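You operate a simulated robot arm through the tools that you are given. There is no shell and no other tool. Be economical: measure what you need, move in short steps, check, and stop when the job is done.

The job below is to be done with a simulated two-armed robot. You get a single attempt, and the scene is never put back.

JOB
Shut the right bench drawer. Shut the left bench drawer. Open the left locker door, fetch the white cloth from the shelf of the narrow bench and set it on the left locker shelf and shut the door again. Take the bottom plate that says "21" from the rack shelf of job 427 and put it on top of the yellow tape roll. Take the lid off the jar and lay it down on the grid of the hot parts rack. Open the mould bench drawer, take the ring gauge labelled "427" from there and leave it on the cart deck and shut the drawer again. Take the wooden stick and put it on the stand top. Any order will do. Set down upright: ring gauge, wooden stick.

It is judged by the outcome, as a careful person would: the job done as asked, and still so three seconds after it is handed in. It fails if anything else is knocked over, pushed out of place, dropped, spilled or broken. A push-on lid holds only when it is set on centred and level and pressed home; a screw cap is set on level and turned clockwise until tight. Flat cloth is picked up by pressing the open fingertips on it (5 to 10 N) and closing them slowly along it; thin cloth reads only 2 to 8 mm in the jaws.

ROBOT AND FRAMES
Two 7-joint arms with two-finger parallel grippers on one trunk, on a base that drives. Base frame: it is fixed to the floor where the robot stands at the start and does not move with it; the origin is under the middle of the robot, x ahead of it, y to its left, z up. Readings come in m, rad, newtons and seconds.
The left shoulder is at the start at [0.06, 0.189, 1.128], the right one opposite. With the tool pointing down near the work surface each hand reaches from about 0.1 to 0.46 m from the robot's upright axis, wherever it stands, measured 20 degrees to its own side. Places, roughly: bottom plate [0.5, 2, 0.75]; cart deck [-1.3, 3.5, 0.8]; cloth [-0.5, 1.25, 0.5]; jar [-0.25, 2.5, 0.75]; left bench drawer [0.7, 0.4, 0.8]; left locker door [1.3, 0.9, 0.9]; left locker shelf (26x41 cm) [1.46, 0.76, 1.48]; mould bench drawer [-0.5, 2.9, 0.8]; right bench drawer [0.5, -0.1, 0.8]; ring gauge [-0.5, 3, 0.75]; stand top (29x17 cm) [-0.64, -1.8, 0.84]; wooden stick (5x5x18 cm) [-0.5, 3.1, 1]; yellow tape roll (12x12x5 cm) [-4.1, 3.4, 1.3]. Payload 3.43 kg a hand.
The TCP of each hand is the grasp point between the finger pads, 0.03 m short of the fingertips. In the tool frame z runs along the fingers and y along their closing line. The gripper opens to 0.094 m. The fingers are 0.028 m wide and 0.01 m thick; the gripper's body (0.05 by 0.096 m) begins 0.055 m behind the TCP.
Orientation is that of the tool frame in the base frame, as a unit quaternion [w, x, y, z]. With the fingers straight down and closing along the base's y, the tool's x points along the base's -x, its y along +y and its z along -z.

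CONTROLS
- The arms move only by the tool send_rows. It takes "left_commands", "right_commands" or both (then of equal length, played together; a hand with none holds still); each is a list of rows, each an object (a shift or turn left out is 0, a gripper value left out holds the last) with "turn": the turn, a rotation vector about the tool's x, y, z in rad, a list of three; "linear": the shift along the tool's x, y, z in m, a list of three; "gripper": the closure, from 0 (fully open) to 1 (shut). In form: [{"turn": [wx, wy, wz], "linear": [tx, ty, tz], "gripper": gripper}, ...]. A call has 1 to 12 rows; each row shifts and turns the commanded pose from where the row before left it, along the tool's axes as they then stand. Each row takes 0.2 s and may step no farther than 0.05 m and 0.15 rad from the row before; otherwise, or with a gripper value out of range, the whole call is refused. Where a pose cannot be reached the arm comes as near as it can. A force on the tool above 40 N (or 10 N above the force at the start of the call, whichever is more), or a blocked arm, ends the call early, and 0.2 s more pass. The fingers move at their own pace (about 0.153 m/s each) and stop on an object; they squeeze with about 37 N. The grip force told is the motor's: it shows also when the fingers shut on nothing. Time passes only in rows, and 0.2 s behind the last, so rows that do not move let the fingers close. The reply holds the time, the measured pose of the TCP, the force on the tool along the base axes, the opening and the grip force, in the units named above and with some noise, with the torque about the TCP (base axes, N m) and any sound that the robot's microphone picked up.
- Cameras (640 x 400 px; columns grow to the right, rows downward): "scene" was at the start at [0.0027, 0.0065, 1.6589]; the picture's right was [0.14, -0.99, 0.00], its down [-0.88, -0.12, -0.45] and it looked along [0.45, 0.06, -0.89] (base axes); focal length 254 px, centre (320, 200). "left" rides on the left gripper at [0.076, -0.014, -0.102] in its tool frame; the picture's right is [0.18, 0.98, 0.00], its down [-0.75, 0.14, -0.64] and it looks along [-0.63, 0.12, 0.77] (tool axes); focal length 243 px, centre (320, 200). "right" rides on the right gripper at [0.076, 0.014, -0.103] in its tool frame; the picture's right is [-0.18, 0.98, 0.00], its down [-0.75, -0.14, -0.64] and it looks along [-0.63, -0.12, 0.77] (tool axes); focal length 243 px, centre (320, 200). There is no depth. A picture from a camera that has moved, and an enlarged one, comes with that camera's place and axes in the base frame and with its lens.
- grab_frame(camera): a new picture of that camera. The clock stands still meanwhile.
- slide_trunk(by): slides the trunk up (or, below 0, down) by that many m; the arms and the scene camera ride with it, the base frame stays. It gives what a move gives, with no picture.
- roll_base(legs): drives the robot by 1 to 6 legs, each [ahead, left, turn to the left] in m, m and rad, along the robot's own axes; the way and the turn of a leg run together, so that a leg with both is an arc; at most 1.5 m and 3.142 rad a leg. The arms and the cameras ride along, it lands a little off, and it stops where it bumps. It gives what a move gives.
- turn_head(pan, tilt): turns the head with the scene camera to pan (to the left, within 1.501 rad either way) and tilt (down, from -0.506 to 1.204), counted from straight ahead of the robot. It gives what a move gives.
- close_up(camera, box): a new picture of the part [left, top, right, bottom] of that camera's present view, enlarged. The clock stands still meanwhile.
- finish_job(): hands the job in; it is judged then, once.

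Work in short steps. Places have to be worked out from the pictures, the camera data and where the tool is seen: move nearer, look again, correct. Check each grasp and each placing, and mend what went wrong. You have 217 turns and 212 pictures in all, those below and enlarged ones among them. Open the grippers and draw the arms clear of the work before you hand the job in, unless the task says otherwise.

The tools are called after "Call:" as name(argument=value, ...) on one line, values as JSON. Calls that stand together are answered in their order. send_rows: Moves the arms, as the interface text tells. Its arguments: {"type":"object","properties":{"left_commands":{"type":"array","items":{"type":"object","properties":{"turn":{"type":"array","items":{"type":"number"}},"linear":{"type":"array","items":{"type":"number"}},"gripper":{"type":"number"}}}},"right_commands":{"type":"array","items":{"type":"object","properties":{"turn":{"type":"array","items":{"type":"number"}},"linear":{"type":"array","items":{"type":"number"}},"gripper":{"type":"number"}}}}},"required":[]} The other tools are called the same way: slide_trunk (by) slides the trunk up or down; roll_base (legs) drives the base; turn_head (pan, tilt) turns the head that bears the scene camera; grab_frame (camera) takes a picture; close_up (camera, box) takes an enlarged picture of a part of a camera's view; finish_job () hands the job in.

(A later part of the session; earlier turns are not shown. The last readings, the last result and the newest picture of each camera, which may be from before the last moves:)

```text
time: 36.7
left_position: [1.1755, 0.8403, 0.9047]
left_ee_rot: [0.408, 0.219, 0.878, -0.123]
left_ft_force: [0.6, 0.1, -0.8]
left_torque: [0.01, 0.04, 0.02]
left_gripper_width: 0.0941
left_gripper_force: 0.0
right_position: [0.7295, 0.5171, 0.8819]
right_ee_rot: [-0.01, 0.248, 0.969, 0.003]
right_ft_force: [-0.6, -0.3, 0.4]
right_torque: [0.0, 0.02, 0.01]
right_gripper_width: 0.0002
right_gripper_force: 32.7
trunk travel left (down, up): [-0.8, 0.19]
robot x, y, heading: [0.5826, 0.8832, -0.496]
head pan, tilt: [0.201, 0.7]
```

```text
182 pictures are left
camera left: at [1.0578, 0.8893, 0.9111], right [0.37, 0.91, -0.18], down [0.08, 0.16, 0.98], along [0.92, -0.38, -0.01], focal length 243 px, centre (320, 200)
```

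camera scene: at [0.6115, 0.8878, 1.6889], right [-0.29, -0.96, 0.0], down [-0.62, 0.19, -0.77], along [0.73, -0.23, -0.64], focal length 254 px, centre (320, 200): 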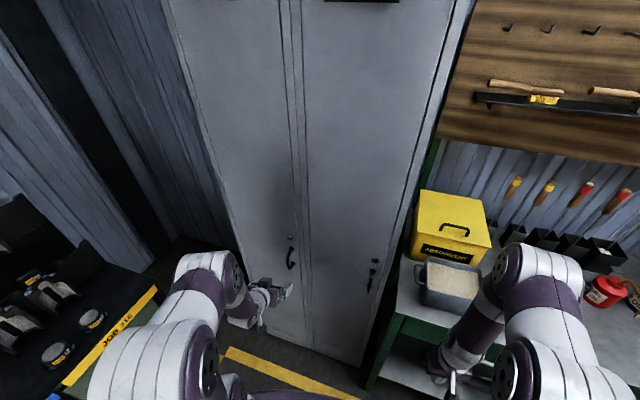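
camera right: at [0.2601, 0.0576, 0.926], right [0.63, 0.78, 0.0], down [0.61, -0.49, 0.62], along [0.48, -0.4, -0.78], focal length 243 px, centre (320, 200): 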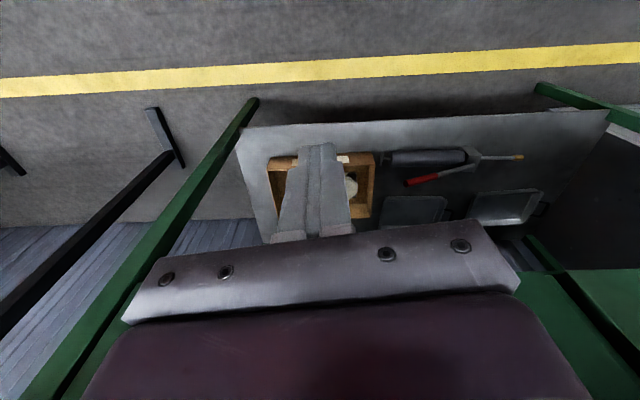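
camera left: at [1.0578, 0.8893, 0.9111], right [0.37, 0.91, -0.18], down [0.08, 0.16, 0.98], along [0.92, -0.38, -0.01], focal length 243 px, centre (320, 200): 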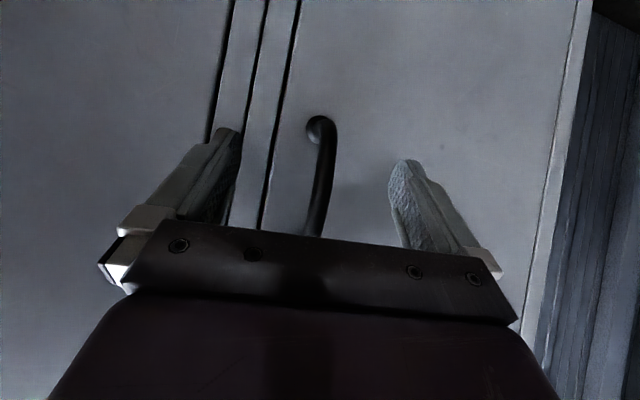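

Centred. A last 8 mm forward and close.

Call:
send_rows(left_commands=[{"linear": [-0.006, 0, 0.007]}, {"gripper": 0.6}, {"gripper": 1}, {"gripper": 1}, {"gripper": 1}])

Call:
grab_frame(camera="left")

```text
time: 37.9
left_position: [1.1847, 0.837, 0.9049]
left_ee_rot: [0.408, 0.218, 0.878, -0.124]
left_ft_force: [6.8, 7.8, 1.4]
left_torque: [0.07, 0.28, 0.03]
left_gripper_width: 0.0155
left_gripper_force: 44.9
right_position: [0.73, 0.5189, 0.882]
right_ee_rot: [-0.012, 0.248, 0.969, 0.002]
right_ft_force: [0.0, -0.4, -0.3]
right_torque: [0.0, -0.01, 0.03]
right_gripper_width: 0.0
right_gripper_force: 33.1
trunk travel left (down, up): [-0.8, 0.19]
robot x, y, heading: [0.5841, 0.8858, -0.498]
head pan, tilt: [0.201, 0.7]
```

```text
181 pictures are left
camera left: at [1.0673, 0.8858, 0.9112], right [0.37, 0.91, -0.18], down [0.08, 0.16, 0.98], along [0.93, -0.38, -0.01], focal length 243 px, centre (320, 200)
```

left: 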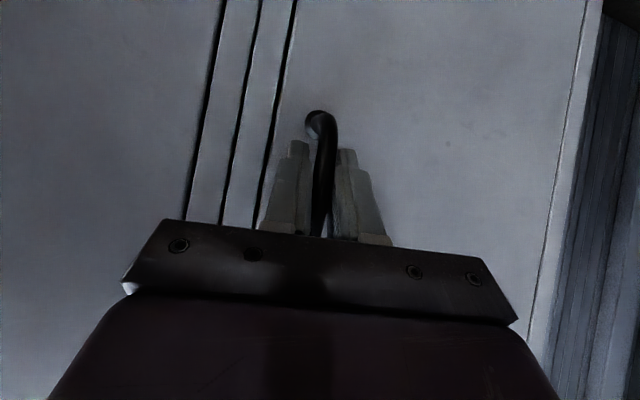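

Solid grip. Pull along the arc: backward in the tool frame with a matching yaw about vertical.

Call:
send_rows(left_commands=[{"turn": [0.025, 0, 0.02], "linear": [0.0064, 0, -0.0077]}, {"turn": [0.054, 0, 0.0445], "linear": [0.0095, 0, -0.0116]}, {"turn": [0.054, 0, 0.0445], "linear": [0.0095, 0, -0.0116]}, {"turn": [0.054, 0, 0.0445], "linear": [0.0095, 0, -0.0116]}])

Call:
grab_frame(camera="scene")

```text
time: 38.6
left_position: [1.1668, 0.8575, 0.9046]
left_ee_rot: [0.403, 0.264, 0.864, -0.146]
left_ft_force: [22.1, 16.4, -15.2]
left_torque: [0.26, 0.89, 0.18]
left_gripper_width: 0.0153
left_gripper_force: 45.4
right_position: [0.7344, 0.5184, 0.8813]
right_ee_rot: [-0.013, 0.246, 0.969, 0.003]
right_ft_force: [-0.6, 0.9, 0.2]
right_torque: [0.02, -0.01, 0.02]
right_gripper_width: 0.0
right_gripper_force: 33.5
trunk travel left (down, up): [-0.8, 0.19]
robot x, y, heading: [0.5817, 0.8881, -0.495]
head pan, tilt: [0.201, 0.7]
stopped in row 3 (left hand): the force on the tool passed its limit at 43 N (the readings are from after the stop); the commanded pose is now the measured one
```

```text
180 pictures are left
camera scene: at [0.6189, 0.8896, 1.6882], right [-0.29, -0.96, 0.0], down [-0.62, 0.19, -0.76], along [0.73, -0.22, -0.65], focal length 254 px, centre (320, 200)
```

scene: 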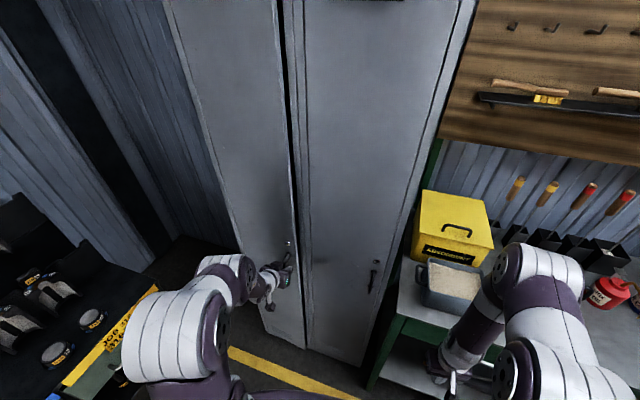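

Door is opening. The force shows it wants more leftward motion (the handle stands proud of the hinge line), so I add that and continue.

Call:
send_rows(left_commands=[{"linear": [0, 0.006, 0]}, {"turn": [0.054, 0, 0.0445], "linear": [0.0092, 0.003, -0.0112]}, {"turn": [0.054, 0, 0.0445], "linear": [0.0092, 0.003, -0.0112]}, {"turn": [0.054, 0, 0.0445], "linear": [0.0092, 0.003, -0.0112]}, {"turn": [0.054, 0, 0.0445], "linear": [0.0092, 0.003, -0.0112]}])

Call:
grab_frame(camera="scene")

```text
time: 39.9
left_position: [1.1389, 0.9077, 0.9046]
left_ee_rot: [0.385, 0.385, 0.814, -0.203]
left_ft_force: [28.7, 12.7, -12.1]
left_torque: [0.55, 0.79, 0.16]
left_gripper_width: 0.0155
left_gripper_force: 45.0
right_position: [0.7355, 0.5187, 0.8817]
right_ee_rot: [-0.012, 0.247, 0.969, 0.001]
right_ft_force: [-0.6, -0.3, 0.6]
right_torque: [-0.02, 0.03, 0.01]
right_gripper_width: 0.0
right_gripper_force: 32.9
trunk travel left (down, up): [-0.8, 0.19]
robot x, y, heading: [0.5829, 0.8882, -0.496]
head pan, tilt: [0.201, 0.7]
```

```text
179 pictures are left
camera scene: at [0.6217, 0.891, 1.6887], right [-0.29, -0.96, 0.0], down [-0.62, 0.19, -0.76], along [0.73, -0.23, -0.65], focal length 254 px, centre (320, 200)
```

scene: 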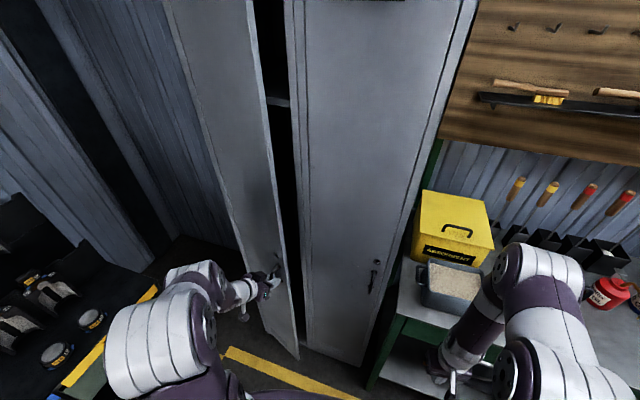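

Working well. I continue with a slightly larger leftward share.

Call:
send_rows(left_commands=[{"linear": [0, 0.005, 0]}, {"turn": [0.054, 0, 0.0445], "linear": [0.0089, 0.0048, -0.0108]}, {"turn": [0.054, 0, 0.0445], "linear": [0.0089, 0.0048, -0.0108]}, {"turn": [0.054, 0, 0.0445], "linear": [0.0089, 0.0048, -0.0108]}, {"turn": [0.054, 0, 0.0445], "linear": [0.0089, 0.0048, -0.0108]}, {"turn": [0.054, 0, 0.0445], "linear": [0.0089, 0.0048, -0.0108]}, {"turn": [0.054, 0, 0.0445], "linear": [0.0089, 0.0048, -0.0108]}])

Call:
grab_frame(camera="scene")

```text
time: 41.5
left_position: [1.1213, 0.997, 0.9042]
left_ee_rot: [0.344, 0.548, 0.711, -0.277]
left_ft_force: [6.2, 1.2, 21.1]
left_torque: [-0.05, 0.14, -0.03]
left_gripper_width: 0.0153
left_gripper_force: 45.1
right_position: [0.7299, 0.5184, 0.8828]
right_ee_rot: [-0.01, 0.247, 0.969, 0.003]
right_ft_force: [-0.5, -0.1, -1.1]
right_torque: [-0.02, -0.03, -0.02]
right_gripper_width: 0.0
right_gripper_force: 33.1
trunk travel left (down, up): [-0.8, 0.19]
robot x, y, heading: [0.5843, 0.8867, -0.496]
head pan, tilt: [0.201, 0.7]
```

```text
178 pictures are left
camera scene: at [0.6116, 0.8878, 1.6892], right [-0.29, -0.96, 0.0], down [-0.62, 0.19, -0.77], along [0.73, -0.22, -0.64], focal length 254 px, centre (320, 200)
```

scene: 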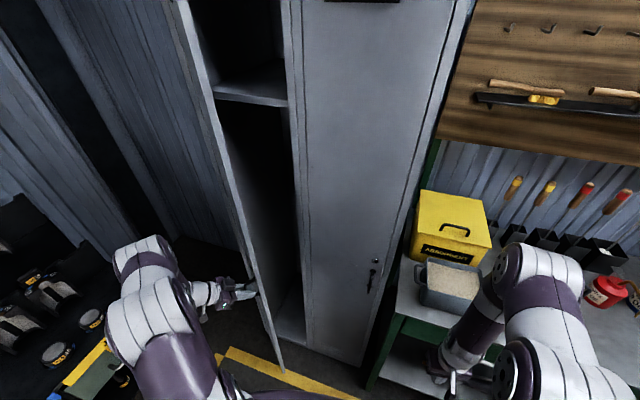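

About 50° open with low forces. Continue.

Call:
send_rows(left_commands=[{"turn": [0.054, 0, 0.0445], "linear": [0.0089, 0.0046, -0.0108]}, {"turn": [0.054, 0, 0.0445], "linear": [0.0089, 0.0046, -0.0108]}, {"turn": [0.054, 0, 0.0445], "linear": [0.0089, 0.0046, -0.0108]}, {"turn": [0.054, 0, 0.0445], "linear": [0.0089, 0.0046, -0.0108]}, {"turn": [0.054, 0, 0.0445], "linear": [0.0089, 0.0046, -0.0108]}, {"turn": [0.054, 0, 0.0445], "linear": [0.0089, 0.0046, -0.0108]}])

Call:
grab_frame(camera="scene")

```text
time: 42.0
left_position: [1.1225, 1.0108, 0.9045]
left_ee_rot: [0.333, 0.581, 0.685, -0.287]
left_ft_force: [1.1, 0.2, 1.5]
left_torque: [-1.12, -0.14, 0.05]
left_gripper_width: 0.0156
left_gripper_force: 44.7
left hand out of reach, approached as far as the arm can: row 1, 2
right_position: [0.7312, 0.5177, 0.8815]
right_ee_rot: [-0.011, 0.247, 0.969, 0.003]
right_ft_force: [-1.2, 0.2, 0.4]
right_torque: [-0.01, 0.01, -0.02]
right_gripper_width: 0.0
right_gripper_force: 32.8
trunk travel left (down, up): [-0.8, 0.19]
robot x, y, heading: [0.5845, 0.8828, -0.505]
head pan, tilt: [0.201, 0.7]
stopped in row 2 (left hand): the force on the tool passed its limit at 45 N (the readings are from after the stop); the commanded pose is now the measured one
```

```text
177 pictures are left
camera scene: at [0.6114, 0.8877, 1.6884], right [-0.29, -0.96, 0.0], down [-0.62, 0.19, -0.77], along [0.73, -0.22, -0.64], focal length 254 px, centre (320, 200)
```

scene: 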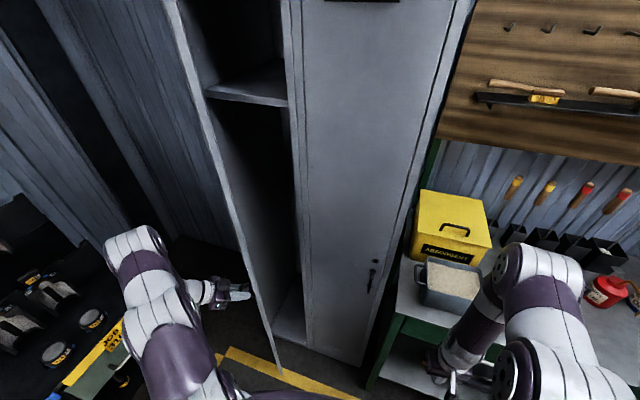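

Reach limit; door at ~60°. I release and withdraw along the tool axis, then will push it further from inside.

Call:
send_rows(left_commands=[{"gripper": 0}, {"gripper": 0}, {"linear": [0, 0, -0.03]}, {"linear": [0, 0, -0.04]}, {"linear": [0, 0, -0.04]}, {"turn": [-0.11, 0, -0.09]}, {"turn": [-0.11, 0, -0.09]}, {"turn": [-0.11, 0, -0.09]}, {"turn": [-0.11, 0, -0.09]}, {"turn": [-0.11, 0, -0.09]}, {"turn": [-0.11, 0, -0.09]}])

Call:
grab_frame(camera="scene")

```text
time: 44.4
left_position: [1.0768, 1.0557, 0.9558]
left_ee_rot: [0.413, 0.243, 0.868, -0.128]
left_ft_force: [0.3, 0.0, 0.1]
left_torque: [0.02, 0.03, 0.04]
left_gripper_width: 0.0937
left_gripper_force: 0.1
left hand out of reach, approached as far as the arm can: row 3, 4, 5, 6, 7
right_position: [0.7299, 0.517, 0.8821]
right_ee_rot: [-0.011, 0.247, 0.969, 0.003]
right_ft_force: [-0.7, 0.4, -0.4]
right_torque: [0.02, 0.01, 0.01]
right_gripper_width: 0.0002
right_gripper_force: 32.1
trunk travel left (down, up): [-0.8, 0.19]
robot x, y, heading: [0.5853, 0.8881, -0.498]
head pan, tilt: [0.201, 0.7]
```

```text
176 pictures are left
camera scene: at [0.6119, 0.8865, 1.6889], right [-0.29, -0.96, 0.0], down [-0.62, 0.19, -0.77], along [0.73, -0.22, -0.64], focal length 254 px, centre (320, 200)
```

scene: 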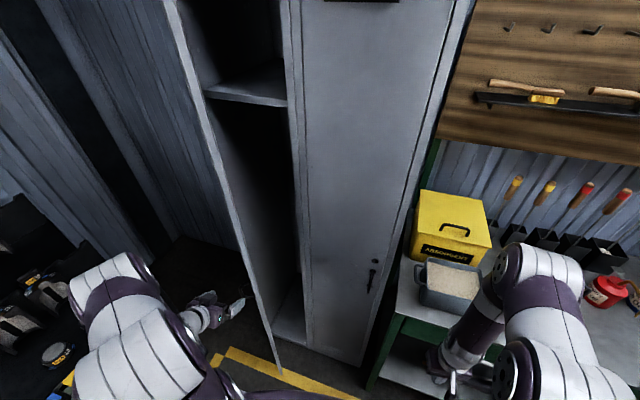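

I fold the hand to point down while drawing back, then bring it round to the right of the door edge.

Call:
send_rows(left_commands=[{"turn": [0, 0.15, 0], "linear": [0.0127, 0, -0.0154], "gripper": 1}, {"turn": [0, 0.15, 0], "linear": [0.0149, 0, -0.0133]}, {"turn": [0, 0.15, 0], "linear": [0.0167, 0, -0.011]}, {"turn": [0, 0.15, 0], "linear": [0.0182, 0, -0.0083]}, {"turn": [0, 0.15, 0], "linear": [0.0192, 0, -0.0055]}, {"turn": [0, 0.13, 0], "linear": [0.0198, 0, -0.0026]}, {"linear": [0, -0.05, 0]}, {"linear": [0, -0.05, 0]}, {"linear": [0, -0.05, 0]}])

Call:
turn_head(pan=0.2, tilt=0.9)

Call:
grab_frame(camera="scene")

```text
time: 46.4
left_position: [0.8956, 0.9921, 0.9574]
left_ee_rot: [0.005, 0.275, 0.961, -0.014]
left_ft_force: [1.0, 3.2, 0.3]
left_torque: [-0.47, 0.16, -0.45]
left_gripper_width: 0.0001
left_gripper_force: 32.7
right_position: [0.7306, 0.5167, 0.8813]
right_ee_rot: [-0.011, 0.247, 0.969, 0.003]
right_ft_force: [0.7, -0.8, 0.5]
right_torque: [0.0, -0.05, 0.0]
right_gripper_width: 0.0
right_gripper_force: 33.1
trunk travel left (down, up): [-0.8, 0.19]
robot x, y, heading: [0.5857, 0.8843, -0.497]
head pan, tilt: [0.201, 0.7]
```

```text
time: 47.1
left_position: [0.8956, 0.9931, 0.9571]
left_ee_rot: [0.004, 0.276, 0.961, -0.014]
left_ft_force: [-0.8, 1.2, 0.4]
left_torque: [0.0, 0.0, -0.02]
left_gripper_width: 0.0
left_gripper_force: 32.9
right_position: [0.7321, 0.5183, 0.8823]
right_ee_rot: [-0.01, 0.246, 0.969, 0.003]
right_ft_force: [-0.4, 0.1, 0.3]
right_torque: [0.02, -0.02, 0.0]
right_gripper_width: 0.0002
right_gripper_force: 33.2
trunk travel left (down, up): [-0.8, 0.19]
robot x, y, heading: [0.584, 0.8839, -0.497]
head pan, tilt: [0.201, 0.901]
```

```text
175 pictures are left
camera scene: at [0.6039, 0.8904, 1.6728], right [-0.29, -0.96, 0.0], down [-0.75, 0.23, -0.62], along [0.59, -0.18, -0.78], focal length 254 px, centre (320, 200)
```

scene: 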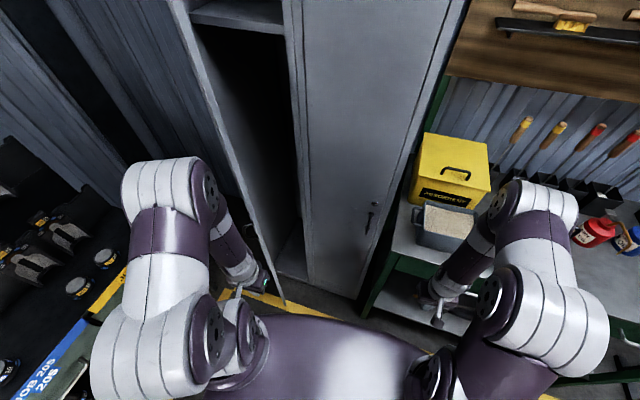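

The left elbow sits near the door edge, so I'd rather push with the right hand. I back the base off and bring the right hand to the front centre.

Call:
roll_base(legs=[[-0.25, 0, 0]])

Call:
send_rows(right_commands=[{"linear": [0, 0.05, -0.01]}, {"linear": [0, 0.05, -0.01]}, {"linear": [0, 0.05, -0.01]}, {"linear": [0, 0.05, -0.01]}, {"linear": [-0.03, 0.03, 0]}, {"linear": [-0.04, 0.0, 0]}, {"linear": [-0.04, 0.0, 0]}])

Call:
grab_frame(camera="scene")

```text
time: 49.0
left_position: [0.6761, 1.1112, 0.9571]
left_ee_rot: [0.005, 0.275, 0.961, -0.013]
left_ft_force: [-0.2, 0.9, 0.9]
left_torque: [0.01, -0.01, 0.0]
left_gripper_width: 0.0
left_gripper_force: 33.0
right_position: [0.5113, 0.6361, 0.8811]
right_ee_rot: [-0.012, 0.246, 0.969, 0.003]
right_ft_force: [-0.5, 0.1, -0.1]
right_torque: [0.04, 0.02, -0.02]
right_gripper_width: 0.0003
right_gripper_force: 32.8
trunk travel left (down, up): [-0.8, 0.19]
robot x, y, heading: [0.3626, 1.0034, -0.497]
head pan, tilt: [0.201, 0.901]
```

```text
refused: row 1 steps farther than a row can; nothing moved
```

```text
174 pictures are left
camera scene: at [0.385, 1.0092, 1.6727], right [-0.29, -0.96, 0.0], down [-0.75, 0.23, -0.62], along [0.59, -0.18, -0.78], focal length 254 px, centre (320, 200)
```

scene: 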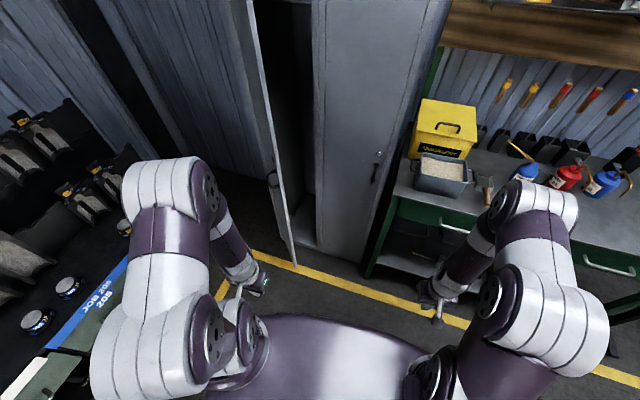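

Row was slightly too long; I resend in smaller steps, putting the right hand in front of the centre.

Call:
send_rows(right_commands=[{"linear": [0, 0.045, -0.01]}, {"linear": [0, 0.045, -0.01]}, {"linear": [0, 0.045, -0.01]}, {"linear": [0, 0.045, -0.01]}, {"linear": [-0.03, 0.035, 0]}, {"linear": [-0.03, 0.035, 0]}, {"linear": [-0.03, 0.035, 0]}, {"linear": [-0.03, 0.02, 0]}])

Call:
roll_base(legs=[[0, 0.13, 0]])

Call:
grab_frame(camera="scene")

```text
time: 50.8
left_position: [0.6776, 1.112, 0.9569]
left_ee_rot: [0.004, 0.275, 0.961, -0.014]
left_ft_force: [-0.5, 0.0, 0.1]
left_torque: [0.02, 0.03, 0.02]
left_gripper_width: 0.0
left_gripper_force: 32.8
right_position: [0.7508, 0.839, 0.9193]
right_ee_rot: [-0.012, 0.246, 0.969, 0.003]
right_ft_force: [0.6, 0.6, -0.2]
right_torque: [0.01, -0.03, 0.03]
right_gripper_width: 0.0001
right_gripper_force: 33.2
right hand out of reach, approached as far as the arm can: row 5
trunk travel left (down, up): [-0.8, 0.19]
robot x, y, heading: [0.3624, 1.0071, -0.496]
head pan, tilt: [0.201, 0.901]
```

```text
time: 52.0
left_position: [0.7379, 1.2241, 0.9579]
left_ee_rot: [0.004, 0.276, 0.961, -0.013]
left_ft_force: [0.5, 1.0, -0.3]
left_torque: [0.05, 0.01, -0.01]
left_gripper_width: 0.0001
left_gripper_force: 32.9
right_position: [0.8115, 0.9508, 0.9202]
right_ee_rot: [-0.011, 0.247, 0.969, 0.003]
right_ft_force: [0.3, -0.4, 0.2]
right_torque: [-0.01, 0.04, 0.02]
right_gripper_width: 0.0
right_gripper_force: 32.6
trunk travel left (down, up): [-0.8, 0.19]
robot x, y, heading: [0.4268, 1.1191, -0.496]
head pan, tilt: [0.201, 0.901]
```

```text
173 pictures are left
camera scene: at [0.4452, 1.1215, 1.6727], right [-0.29, -0.96, 0.0], down [-0.75, 0.23, -0.62], along [0.59, -0.18, -0.78], focal length 254 px, centre (320, 200)
```

scene: 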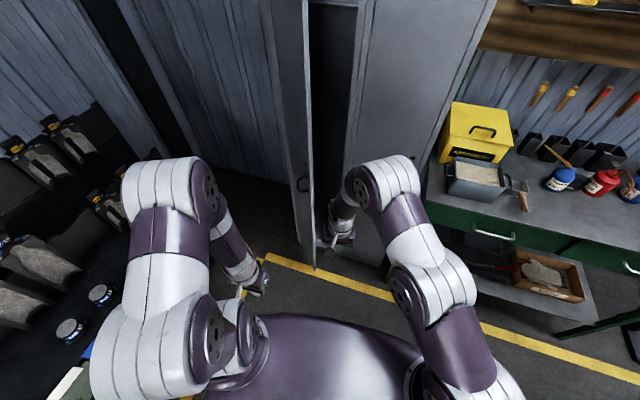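

Right hand sits just right of the door edge. I drive forward 0.24 m so the hand enters inside the door's swing.

Call:
roll_base(legs=[[0.24, 0, 0]])

Call:
grab_frame(camera="scene")

```text
time: 53.8
left_position: [0.9485, 1.1107, 0.9574]
left_ee_rot: [0.005, 0.275, 0.961, -0.014]
left_ft_force: [-0.2, 1.0, 0.1]
left_torque: [0.04, 0.0, 0.0]
left_gripper_width: 0.0
left_gripper_force: 32.9
right_position: [1.0208, 0.8371, 0.9188]
right_ee_rot: [-0.012, 0.246, 0.969, 0.003]
right_ft_force: [0.0, -0.1, 0.7]
right_torque: [0.02, -0.04, 0.01]
right_gripper_width: 0.0002
right_gripper_force: 33.0
trunk travel left (down, up): [-0.8, 0.19]
robot x, y, heading: [0.6368, 1.002, -0.498]
head pan, tilt: [0.201, 0.901]
```

```text
172 pictures are left
camera scene: at [0.6568, 1.0081, 1.6727], right [-0.29, -0.96, 0.0], down [-0.75, 0.23, -0.62], along [0.59, -0.18, -0.78], focal length 254 px, centre (320, 200)
```

scene: 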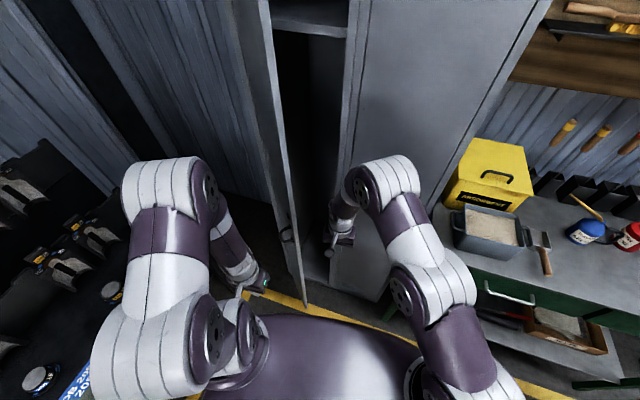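

The hand is inside the door. I push left with the right hand.

Call:
send_rows(right_commands=[{"linear": [0, 0.03, 0]}, {"linear": [0, 0.03, 0]}, {"linear": [0, 0.03, 0]}, {"linear": [0, 0.03, 0]}, {"linear": [0, 0.03, 0]}, {"linear": [0, 0.03, 0]}])

Call:
grab_frame(camera="scene")

```text
time: 55.2
left_position: [0.9492, 1.1101, 0.9563]
left_ee_rot: [0.004, 0.277, 0.961, -0.014]
left_ft_force: [0.2, 0.3, -0.4]
left_torque: [0.01, 0.0, 0.01]
left_gripper_width: 0.0
left_gripper_force: 32.5
right_position: [1.1084, 0.9963, 0.9197]
right_ee_rot: [-0.011, 0.247, 0.969, 0.003]
right_ft_force: [0.1, 0.7, -0.3]
right_torque: [0.01, -0.03, 0.0]
right_gripper_width: 0.0
right_gripper_force: 33.0
trunk travel left (down, up): [-0.8, 0.19]
robot x, y, heading: [0.6374, 1.0049, -0.5]
head pan, tilt: [0.201, 0.901]
```

```text
171 pictures are left
camera scene: at [0.6573, 1.0087, 1.6727], right [-0.29, -0.96, 0.0], down [-0.75, 0.23, -0.62], along [0.59, -0.18, -0.78], focal length 254 px, centre (320, 200)
```

scene: 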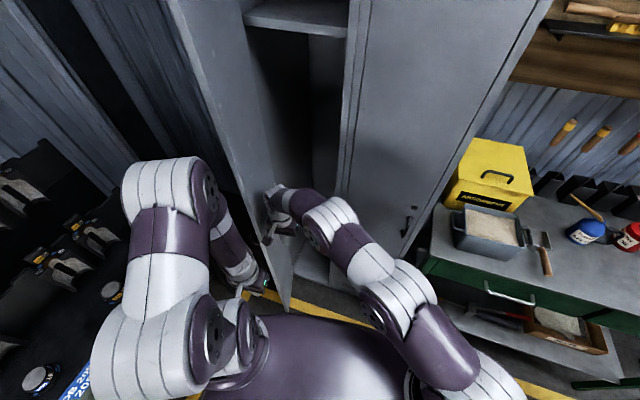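

Good progress; a few centimetres more.

Call:
send_rows(right_commands=[{"linear": [0, 0.025, 0]}, {"linear": [0, 0.025, 0]}, {"linear": [0, 0.025, 0]}, {"linear": [0, 0.025, 0]}])

Call:
grab_frame(camera="scene")

```text
time: 56.2
left_position: [0.9485, 1.111, 0.9572]
left_ee_rot: [0.005, 0.275, 0.961, -0.014]
left_ft_force: [-1.0, 0.8, -0.3]
left_torque: [-0.02, -0.04, -0.01]
left_gripper_width: 0.0
left_gripper_force: 33.0
right_position: [1.1062, 1.0358, 0.9291]
right_ee_rot: [-0.011, 0.247, 0.969, 0.002]
right_ft_force: [0.3, 0.1, 0.0]
right_torque: [0.04, -0.02, 0.0]
right_gripper_width: 0.0
right_gripper_force: 33.6
right hand out of reach, approached as far as the arm can: row 1, 2, 3, 4
trunk travel left (down, up): [-0.8, 0.19]
robot x, y, heading: [0.6375, 1.0009, -0.498]
head pan, tilt: [0.201, 0.901]
```

```text
170 pictures are left
camera scene: at [0.6566, 1.0087, 1.6727], right [-0.29, -0.96, 0.0], down [-0.75, 0.23, -0.62], along [0.59, -0.18, -0.78], focal length 254 px, centre (320, 200)
```

scene: 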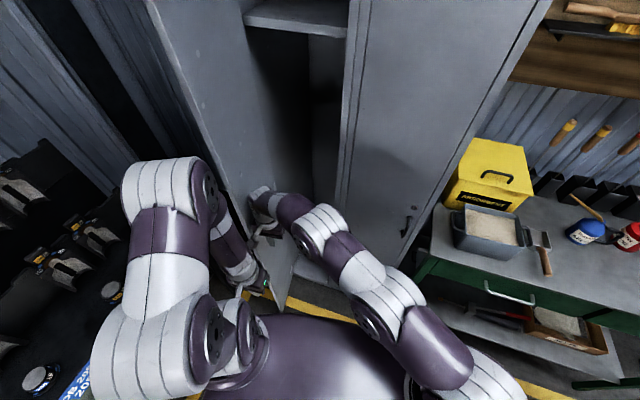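

Door ≈90° open. I withdraw the right hand and back away, then turn the head toward the narrow bench for the cloth.

Call:
send_rows(right_commands=[{"linear": [0, -0.04, 0]}, {"linear": [0, -0.04, 0]}, {"linear": [0.02, -0.04, 0]}, {"linear": [0.03, -0.035, 0]}, {"linear": [0.03, -0.035, 0]}, {"linear": [0.03, -0.035, 0]}, {"linear": [0.02, -0.04, 0]}, {"linear": [0, -0.045, 0]}])

Call:
roll_base(legs=[[-0.45, 0, 0]])

Call:
turn_head(pan=1.5, tilt=0.7)

Call:
grab_frame(camera="scene")

Call:
turn_head(pan=0.3, tilt=0.4)

Call:
grab_frame(camera="scene")

```text
time: 58.0
left_position: [0.9486, 1.1091, 0.957]
left_ee_rot: [0.004, 0.276, 0.961, -0.014]
left_ft_force: [0.2, -0.9, 0.1]
left_torque: [0.04, -0.02, 0.02]
left_gripper_width: 0.0
left_gripper_force: 33.1
right_position: [0.8438, 0.823, 0.9333]
right_ee_rot: [-0.011, 0.245, 0.969, 0.004]
right_ft_force: [0.4, 0.1, 0.2]
right_torque: [0.02, 0.0, 0.0]
right_gripper_width: 0.0002
right_gripper_force: 33.4
trunk travel left (down, up): [-0.8, 0.19]
robot x, y, heading: [0.6382, 1.0052, -0.495]
head pan, tilt: [0.201, 0.901]
```

```text
time: 60.7
left_position: [0.5561, 1.3224, 0.9572]
left_ee_rot: [0.005, 0.277, 0.961, -0.014]
left_ft_force: [-0.1, 0.2, -0.7]
left_torque: [0.01, -0.01, -0.01]
left_gripper_width: 0.0001
left_gripper_force: 32.8
right_position: [0.4526, 1.0387, 0.9342]
right_ee_rot: [-0.011, 0.247, 0.969, 0.003]
right_ft_force: [-0.6, 1.0, -0.8]
right_torque: [-0.01, -0.01, -0.04]
right_gripper_width: 0.0
right_gripper_force: 33.2
trunk travel left (down, up): [-0.8, 0.19]
robot x, y, heading: [0.2459, 1.2129, -0.498]
head pan, tilt: [0.201, 0.901]
```

```text
time: 62.2
left_position: [0.5574, 1.3228, 0.9567]
left_ee_rot: [0.005, 0.276, 0.961, -0.014]
left_ft_force: [0.4, 0.2, 0.0]
left_torque: [0.0, 0.02, 0.03]
left_gripper_width: 0.0
left_gripper_force: 33.1
right_position: [0.4521, 1.0387, 0.9338]
right_ee_rot: [-0.011, 0.247, 0.969, 0.003]
right_ft_force: [0.0, -0.1, 0.0]
right_torque: [0.01, 0.0, -0.01]
right_gripper_width: 0.0001
right_gripper_force: 33.5
trunk travel left (down, up): [-0.8, 0.19]
robot x, y, heading: [0.247, 1.215, -0.495]
head pan, tilt: [1.499, 0.7]
```

```text
169 pictures are left
camera scene: at [0.2398, 1.3139, 1.6889], right [0.84, -0.54, 0.0], down [-0.35, -0.54, -0.76], along [0.41, 0.64, -0.64], focal length 254 px, centre (320, 200)
```

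scene: 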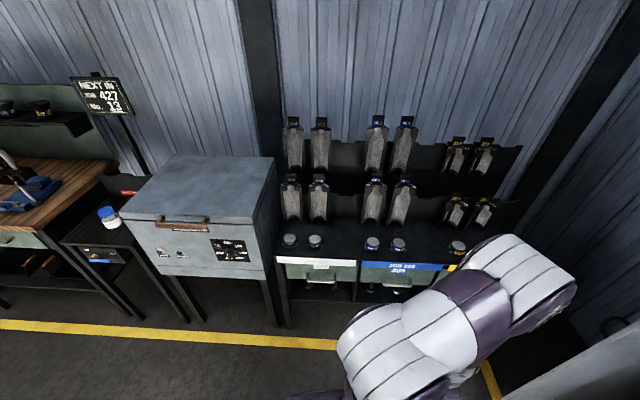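

```text
time: 63.6
left_position: [0.5579, 1.3231, 0.9575]
left_ee_rot: [0.005, 0.276, 0.961, -0.014]
left_ft_force: [-0.5, 0.1, -0.2]
left_torque: [0.03, -0.01, -0.03]
left_gripper_width: 0.0
left_gripper_force: 33.3
right_position: [0.4519, 1.0379, 0.9337]
right_ee_rot: [-0.012, 0.247, 0.969, 0.003]
right_ft_force: [0.2, -0.2, -0.1]
right_torque: [0.01, 0.01, -0.02]
right_gripper_width: 0.0
right_gripper_force: 32.8
trunk travel left (down, up): [-0.8, 0.19]
robot x, y, heading: [0.243, 1.2105, -0.496]
head pan, tilt: [0.3, 0.4]
```

```text
168 pictures are left
camera scene: at [0.2845, 1.2244, 1.7157], right [-0.2, -0.98, 0.0], down [-0.38, 0.08, -0.92], along [0.9, -0.18, -0.39], focal length 254 px, centre (320, 200)
```

scene: 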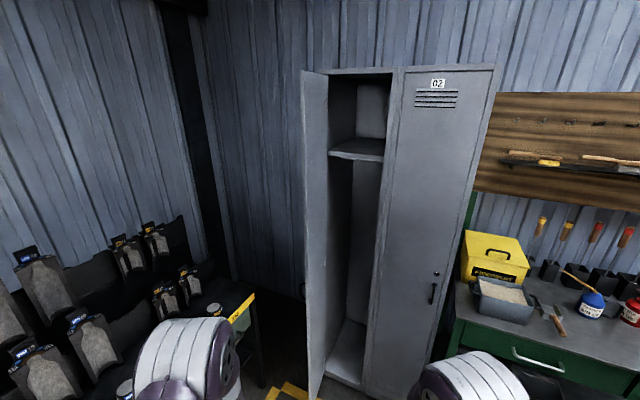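

The door stands open at about 90°. The narrow bench is behind me and turned about 45°; I drive to open floor near (0.2, 0.6) and turn round to face it.

Call:
roll_base(legs=[[0.25, -0.56, 0], [0, 0, 1.5], [0, 0, 1.5]])

Call:
turn_head(pan=0.0, tilt=0.7)

Call:
grab_frame(camera="scene")

```text
time: 74.3
left_position: [-0.1259, 0.5494, 0.9567]
left_ee_rot: [-0.015, 0.935, -0.354, -0.002]
left_ft_force: [0.8, -0.2, 0.8]
left_torque: [0.03, -0.01, -0.03]
left_gripper_width: 0.0
left_gripper_force: 33.0
right_position: [0.0258, 0.813, 0.9337]
right_ee_rot: [0.004, 0.945, -0.326, 0.012]
right_ft_force: [-1.0, 0.1, 0.2]
right_torque: [0.0, -0.01, 0.02]
right_gripper_width: 0.0005
right_gripper_force: 33.1
trunk travel left (down, up): [-0.8, 0.19]
robot x, y, heading: [0.2001, 0.6041, 2.477]
head pan, tilt: [0.3, 0.4]
```

```text
time: 75.1
left_position: [-0.1263, 0.55, 0.9567]
left_ee_rot: [-0.014, 0.935, -0.354, -0.003]
left_ft_force: [-0.7, 0.1, 0.4]
left_torque: [0.01, 0.01, 0.0]
left_gripper_width: 0.0
left_gripper_force: 33.1
right_position: [0.0246, 0.8134, 0.9345]
right_ee_rot: [0.004, 0.945, -0.326, 0.01]
right_ft_force: [0.1, 0.3, -0.1]
right_torque: [0.03, -0.01, 0.01]
right_gripper_width: 0.0
right_gripper_force: 33.0
trunk travel left (down, up): [-0.8, 0.19]
robot x, y, heading: [0.2027, 0.6024, 2.479]
head pan, tilt: [0.0, 0.7]
```

```text
167 pictures are left
camera scene: at [0.1787, 0.617, 1.6889], right [0.62, 0.79, 0.0], down [0.51, -0.4, -0.77], along [-0.6, 0.47, -0.64], focal length 254 px, centre (320, 200)
```

scene: 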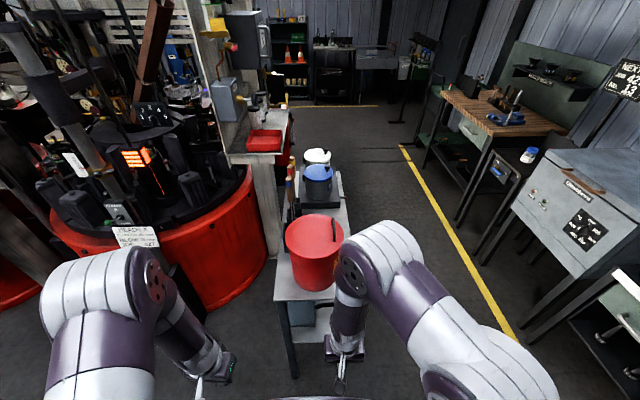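

The narrow bench's long axis, the yellow line and the rack all run along the direction I now face. I go round into the aisle on its right side and turn to face the bench shelf.

Call:
roll_base(legs=[[0.1, -0.6, 0], [0.75, -0.05, 0], [0, 0, 1.574]])

Call:
turn_head(pan=0.0, tilt=0.8)

Call:
grab_frame(camera="scene")

```text
time: 86.0
left_position: [-0.0161, 1.3065, 0.9571]
left_ee_rot: [-0.007, 0.914, 0.406, -0.013]
left_ft_force: [1.0, -0.5, 0.2]
left_torque: [0.03, 0.02, 0.03]
left_gripper_width: 0.0001
left_gripper_force: 33.0
right_position: [-0.2779, 1.4605, 0.9343]
right_ee_rot: [-0.006, 0.901, 0.434, 0.009]
right_ft_force: [0.3, 0.0, 0.3]
right_torque: [0.04, 0.01, 0.0]
right_gripper_width: 0.0001
right_gripper_force: 33.3
trunk travel left (down, up): [-0.8, 0.19]
robot x, y, heading: [-0.0684, 1.6312, -2.24]
head pan, tilt: [0.0, 0.7]
```

```text
time: 86.7
left_position: [-0.0161, 1.3072, 0.9556]
left_ee_rot: [-0.008, 0.913, 0.407, -0.012]
left_ft_force: [0.4, -0.1, 0.4]
left_torque: [0.01, -0.01, 0.01]
left_gripper_width: 0.0
left_gripper_force: 32.6
right_position: [-0.2779, 1.4604, 0.9337]
right_ee_rot: [-0.005, 0.901, 0.433, 0.01]
right_ft_force: [-0.2, 0.5, 0.1]
right_torque: [-0.03, 0.01, -0.02]
right_gripper_width: 0.0
right_gripper_force: 33.1
trunk travel left (down, up): [-0.8, 0.19]
robot x, y, heading: [-0.0658, 1.6297, -2.24]
head pan, tilt: [0.0, 0.799]
```

```text
166 pictures are left
camera scene: at [-0.0795, 1.6137, 1.6806], right [-0.78, 0.62, 0.0], down [0.45, 0.56, -0.7], along [-0.43, -0.55, -0.72], focal length 254 px, centre (320, 200)
```

scene: 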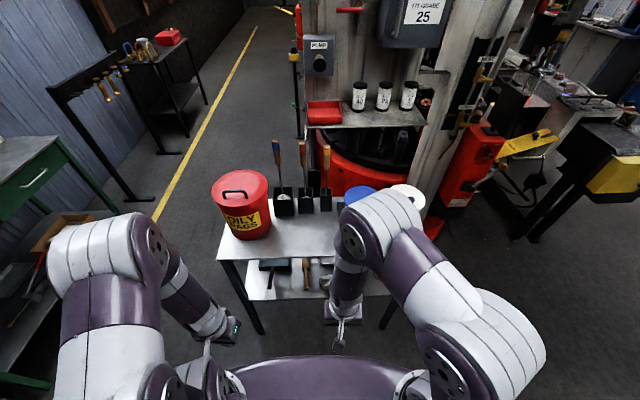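

I face the narrow bench; the lower shelf is hidden behind the right arm. I move the right hand aside and lower the trunk to see beneath the top.

Call:
send_rows(right_commands=[{"linear": [0, -0.045, 0]}, {"linear": [0, -0.045, 0]}, {"linear": [0, -0.045, 0]}, {"linear": [0, -0.045, 0]}, {"linear": [0, -0.045, 0]}])

Call:
slide_trunk(by=-0.4)

Call:
turn_head(pan=0.0, tilt=0.7)

Call:
grab_frame(camera="scene")

```text
time: 87.8
left_position: [-0.0164, 1.3076, 0.9573]
left_ee_rot: [-0.007, 0.913, 0.407, -0.013]
left_ft_force: [-0.2, -0.3, 0.9]
left_torque: [0.02, -0.03, 0.01]
left_gripper_width: 0.0001
left_gripper_force: 32.9
right_position: [-0.4529, 1.6018, 0.9332]
right_ee_rot: [-0.004, 0.901, 0.433, 0.01]
right_ft_force: [-0.6, -0.1, 0.5]
right_torque: [0.0, -0.06, 0.01]
right_gripper_width: 0.0001
right_gripper_force: 32.6
trunk travel left (down, up): [-0.8, 0.19]
robot x, y, heading: [-0.0651, 1.6283, -2.246]
head pan, tilt: [0.0, 0.799]
```

```text
time: 91.7
left_position: [-0.0167, 1.3069, 0.5565]
left_ee_rot: [-0.008, 0.914, 0.407, -0.012]
left_ft_force: [-0.6, -0.5, -0.2]
left_torque: [0.0, 0.03, 0.02]
left_gripper_width: 0.0
left_gripper_force: 32.7
right_position: [-0.4521, 1.6015, 0.5336]
right_ee_rot: [-0.005, 0.901, 0.433, 0.011]
right_ft_force: [0.1, -0.1, 0.3]
right_torque: [-0.03, -0.01, -0.04]
right_gripper_width: 0.0002
right_gripper_force: 32.9
trunk travel left (down, up): [-0.4, 0.59]
robot x, y, heading: [-0.0698, 1.6374, -2.248]
head pan, tilt: [0.0, 0.799]
```

```text
time: 92.3
left_position: [-0.0151, 1.3067, 0.5563]
left_ee_rot: [-0.007, 0.914, 0.406, -0.012]
left_ft_force: [0.0, -0.9, 0.0]
left_torque: [0.01, 0.03, 0.0]
left_gripper_width: 0.0
left_gripper_force: 32.4
right_position: [-0.4521, 1.6, 0.5347]
right_ee_rot: [-0.005, 0.901, 0.433, 0.01]
right_ft_force: [0.8, 0.1, -0.5]
right_torque: [-0.01, -0.02, 0.01]
right_gripper_width: 0.0002
right_gripper_force: 32.9
trunk travel left (down, up): [-0.4, 0.59]
robot x, y, heading: [-0.0682, 1.6298, -2.249]
head pan, tilt: [0.0, 0.7]
```

```text
165 pictures are left
camera scene: at [-0.0822, 1.6104, 1.2888], right [-0.78, 0.62, 0.0], down [0.4, 0.5, -0.76], along [-0.48, -0.6, -0.64], focal length 254 px, centre (320, 200)
```

scene: 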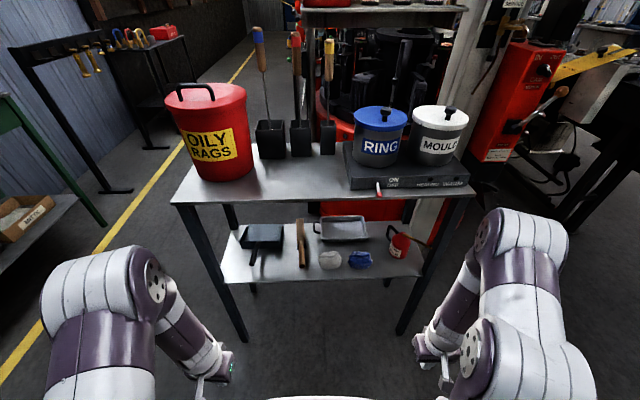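

The white cloth lies on the shelf next to a blue one. I zoom in.

Call:
close_up(camera="scene", box=[220, 200, 440, 338])

```text
2.90 times, centred on (330, 269) of scene
camera zoom: at [-0.0822, 1.6104, 1.2888], right [-0.78, 0.62, 0.0], down [0.4, 0.5, -0.76], along [-0.48, -0.6, -0.64], focal length 738 px, centre (291, 0)
```

zoom: 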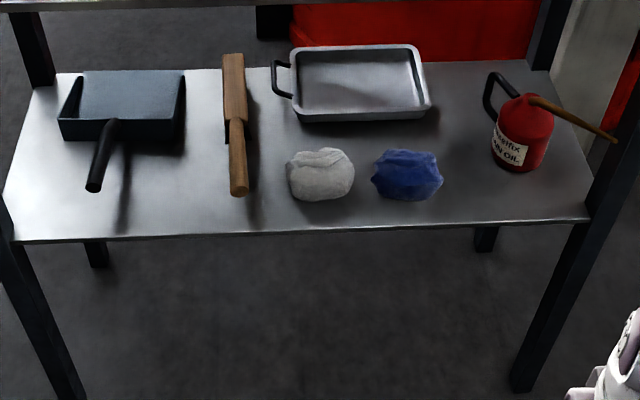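

The white cloth is a crumpled ball ≈8 cm wide at about (-0.47, 1.19, 0.53). I bring the right hand, pitched ~45°, to a pre-grasp in front of it.

Call:
send_rows(right_commands=[{"turn": [0, -0.1, 0], "linear": [-0.03, 0.029, -0.008], "gripper": 0}, {"turn": [0, -0.1, 0], "linear": [-0.0307, 0.029, -0.005]}, {"turn": [0, -0.1, 0], "linear": [-0.031, 0.029, -0.0019]}, {"turn": [0, -0.1, 0], "linear": [-0.031, 0.029, 0.0012]}, {"turn": [0, -0.1, 0], "linear": [-0.0307, 0.029, 0.0043]}, {"turn": [0, -0.1, 0], "linear": [-0.0302, 0.029, 0.0074]}, {"turn": [0, -0.1, 0], "linear": [-0.0293, 0.029, 0.0103]}, {"turn": [0, -0.1, 0], "linear": [-0.0281, 0.029, 0.0132]}])

Call:
grab_frame(camera="right")

Call:
grab_frame(camera="scene")

```text
time: 94.2
left_position: [-0.0153, 1.3066, 0.5555]
left_ee_rot: [-0.008, 0.914, 0.407, -0.013]
left_ft_force: [-0.6, -0.1, 0.4]
left_torque: [-0.03, -0.02, -0.01]
left_gripper_width: 0.0001
left_gripper_force: 33.0
right_position: [-0.4227, 1.2657, 0.592]
right_ee_rot: [0.163, 0.835, 0.4, -0.342]
right_ft_force: [0.2, 0.7, 0.4]
right_torque: [0.05, -0.01, 0.0]
right_gripper_width: 0.0943
right_gripper_force: 0.1
trunk travel left (down, up): [-0.4, 0.59]
robot x, y, heading: [-0.0657, 1.6328, -2.24]
head pan, tilt: [0.0, 0.7]
```

```text
163 pictures are left
camera right: at [-0.3313, 1.3555, 0.6125], right [0.69, -0.72, 0.13], down [-0.16, 0.02, 0.99], along [-0.71, -0.7, -0.1], focal length 243 px, centre (320, 200)
```

right: 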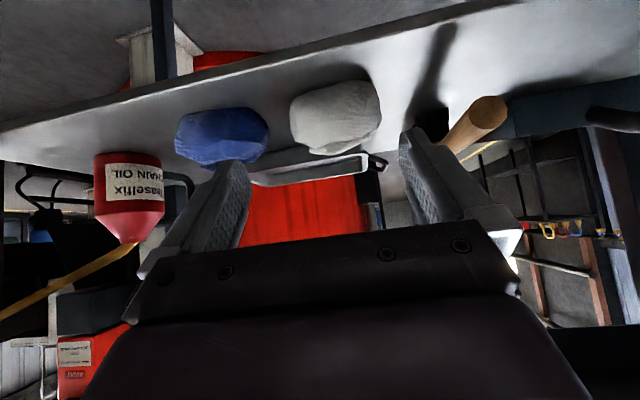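

```text
162 pictures are left
camera scene: at [-0.0821, 1.61, 1.2889], right [-0.78, 0.62, 0.0], down [0.4, 0.5, -0.76], along [-0.48, -0.6, -0.64], focal length 254 px, centre (320, 200)
```

scene: 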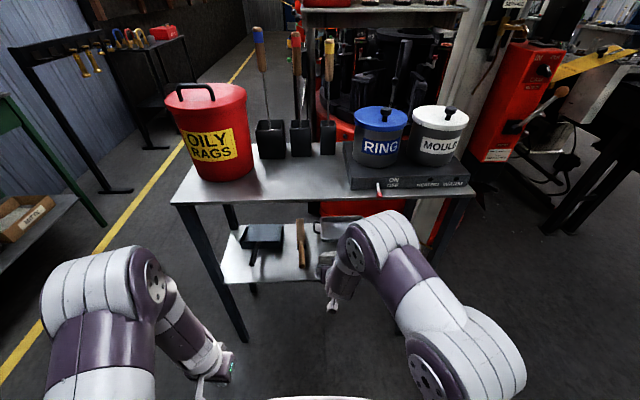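

Ball centre triangulates to (-0.478, 1.175, 0.508). I line up sideways and move to ~4 cm short, then check.

Call:
send_rows(right_commands=[{"linear": [-0.007, 0.015, 0.039]}, {"linear": [-0.007, 0, 0.039]}, {"linear": [0, 0, 0]}])

Call:
grab_frame(camera="right")

Call:
close_up(camera="scene", box=[220, 200, 440, 338])

```text
time: 95.0
left_position: [-0.0159, 1.3073, 0.557]
left_ee_rot: [-0.007, 0.913, 0.407, -0.012]
left_ft_force: [0.5, 0.0, -1.4]
left_torque: [0.0, 0.0, 0.01]
left_gripper_width: 0.0001
left_gripper_force: 33.0
right_position: [-0.4512, 1.2062, 0.546]
right_ee_rot: [0.165, 0.834, 0.402, -0.341]
right_ft_force: [0.6, 0.8, 0.8]
right_torque: [0.03, 0.01, -0.04]
right_gripper_width: 0.094
right_gripper_force: 0.1
trunk travel left (down, up): [-0.4, 0.59]
robot x, y, heading: [-0.0662, 1.6338, -2.242]
head pan, tilt: [0.0, 0.7]
```

```text
161 pictures are left
camera right: at [-0.3602, 1.2959, 0.5668], right [0.69, -0.72, 0.13], down [-0.16, 0.02, 0.99], along [-0.71, -0.7, -0.1], focal length 243 px, centre (320, 200)
```

right: 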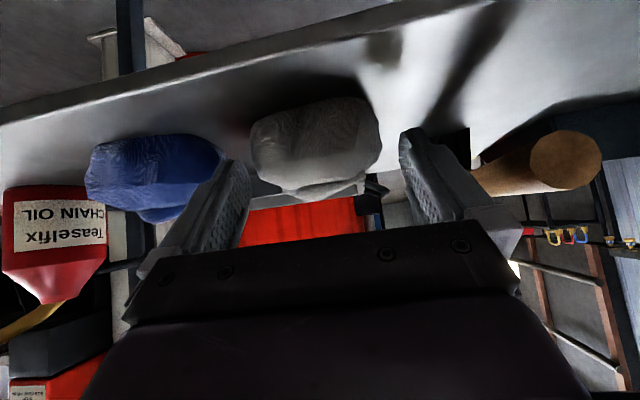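

```text
2.90 times, centred on (330, 269) of scene
camera zoom: at [-0.0821, 1.6105, 1.2889], right [-0.78, 0.62, 0.0], down [0.4, 0.5, -0.76], along [-0.48, -0.6, -0.64], focal length 738 px, centre (291, 0)
```

zoom: 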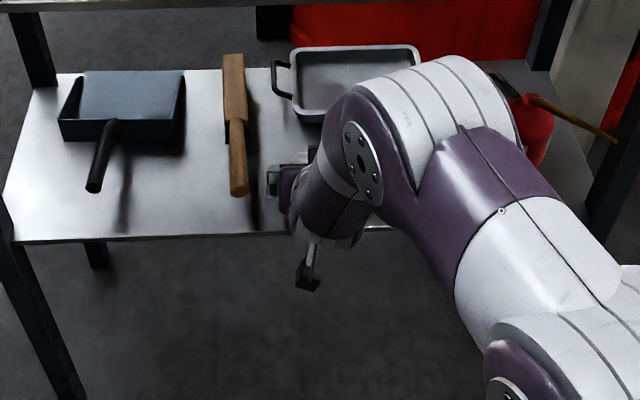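

Lateral alignment is within 1–2 mm. I advance 34 mm along the tool axis so the tips straddle the ball's middle.

Call:
send_rows(right_commands=[{"linear": [0, 0.001, 0.012]}, {"linear": [0, 0, 0.012]}, {"linear": [0, 0, 0.012]}])

Call:
grab_frame(camera="right")

```text
time: 95.7
left_position: [-0.0144, 1.3096, 0.5585]
left_ee_rot: [-0.007, 0.914, 0.406, -0.015]
left_ft_force: [-0.4, -0.6, -0.3]
left_torque: [0.03, -0.01, 0.0]
left_gripper_width: 0.0002
left_gripper_force: 32.9
right_position: [-0.4602, 1.193, 0.5311]
right_ee_rot: [0.165, 0.833, 0.401, -0.343]
right_ft_force: [13.0, 20.0, 25.1]
right_torque: [0.79, 0.23, -0.67]
right_gripper_width: 0.0938
right_gripper_force: 0.1
trunk travel left (down, up): [-0.4, 0.59]
robot x, y, heading: [-0.0661, 1.6348, -2.248]
head pan, tilt: [0.0, 0.7]
stopped in row 3 (right hand): the force on the tool passed its limit at 66 N (the readings are from after the stop); the commanded pose is now the measured one
```

```text
159 pictures are left
camera right: at [-0.3697, 1.2823, 0.5504], right [0.69, -0.72, 0.13], down [-0.16, 0.02, 0.99], along [-0.71, -0.7, -0.1], focal length 243 px, centre (320, 200)
```

right: 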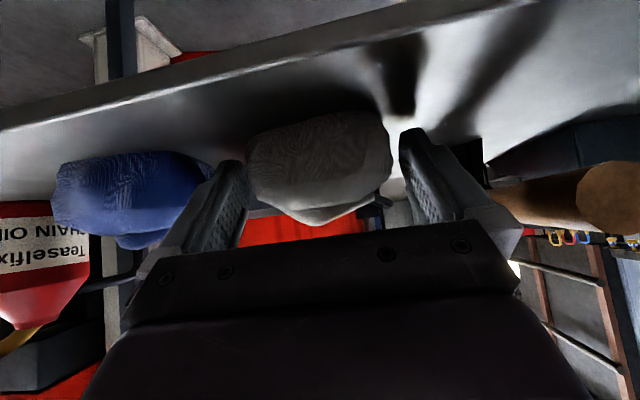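

The tips have met the shelf (z≈0.50) with the ball centred between the fingers. I lift 5 mm and close slowly.

Call:
send_rows(right_commands=[{"linear": [-0.0035, 0, -0.0035]}, {"gripper": 0.2}, {"gripper": 0.4}, {"gripper": 0.6}, {"gripper": 0.8}, {"gripper": 1}, {"gripper": 1}])

Call:
grab_frame(camera="right")

```text
time: 97.3
left_position: [-0.016, 1.3075, 0.5573]
left_ee_rot: [-0.008, 0.914, 0.406, -0.012]
left_ft_force: [-0.3, 0.1, 0.8]
left_torque: [0.02, -0.01, 0.02]
left_gripper_width: 0.0002
left_gripper_force: 33.4
right_position: [-0.4623, 1.1915, 0.5325]
right_ee_rot: [0.164, 0.834, 0.401, -0.342]
right_ft_force: [-0.3, 0.1, -0.7]
right_torque: [0.01, -0.02, -0.03]
right_gripper_width: 0.0905
right_gripper_force: 37.2
trunk travel left (down, up): [-0.4, 0.59]
robot x, y, heading: [-0.0682, 1.6317, -2.25]
head pan, tilt: [0.0, 0.7]
```

```text
158 pictures are left
camera right: at [-0.3716, 1.2807, 0.5521], right [0.69, -0.72, 0.13], down [-0.16, 0.02, 0.99], along [-0.71, -0.7, -0.1], focal length 243 px, centre (320, 200)
```

right: 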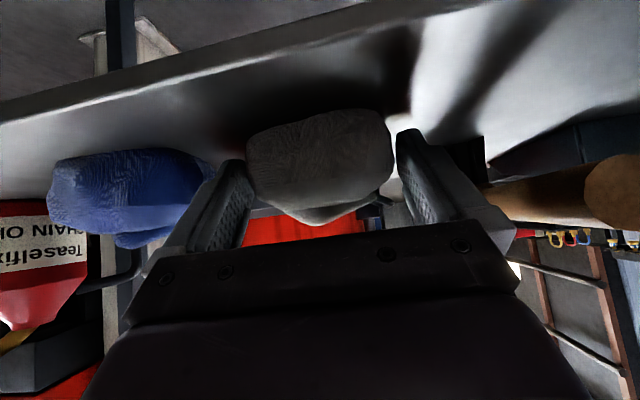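

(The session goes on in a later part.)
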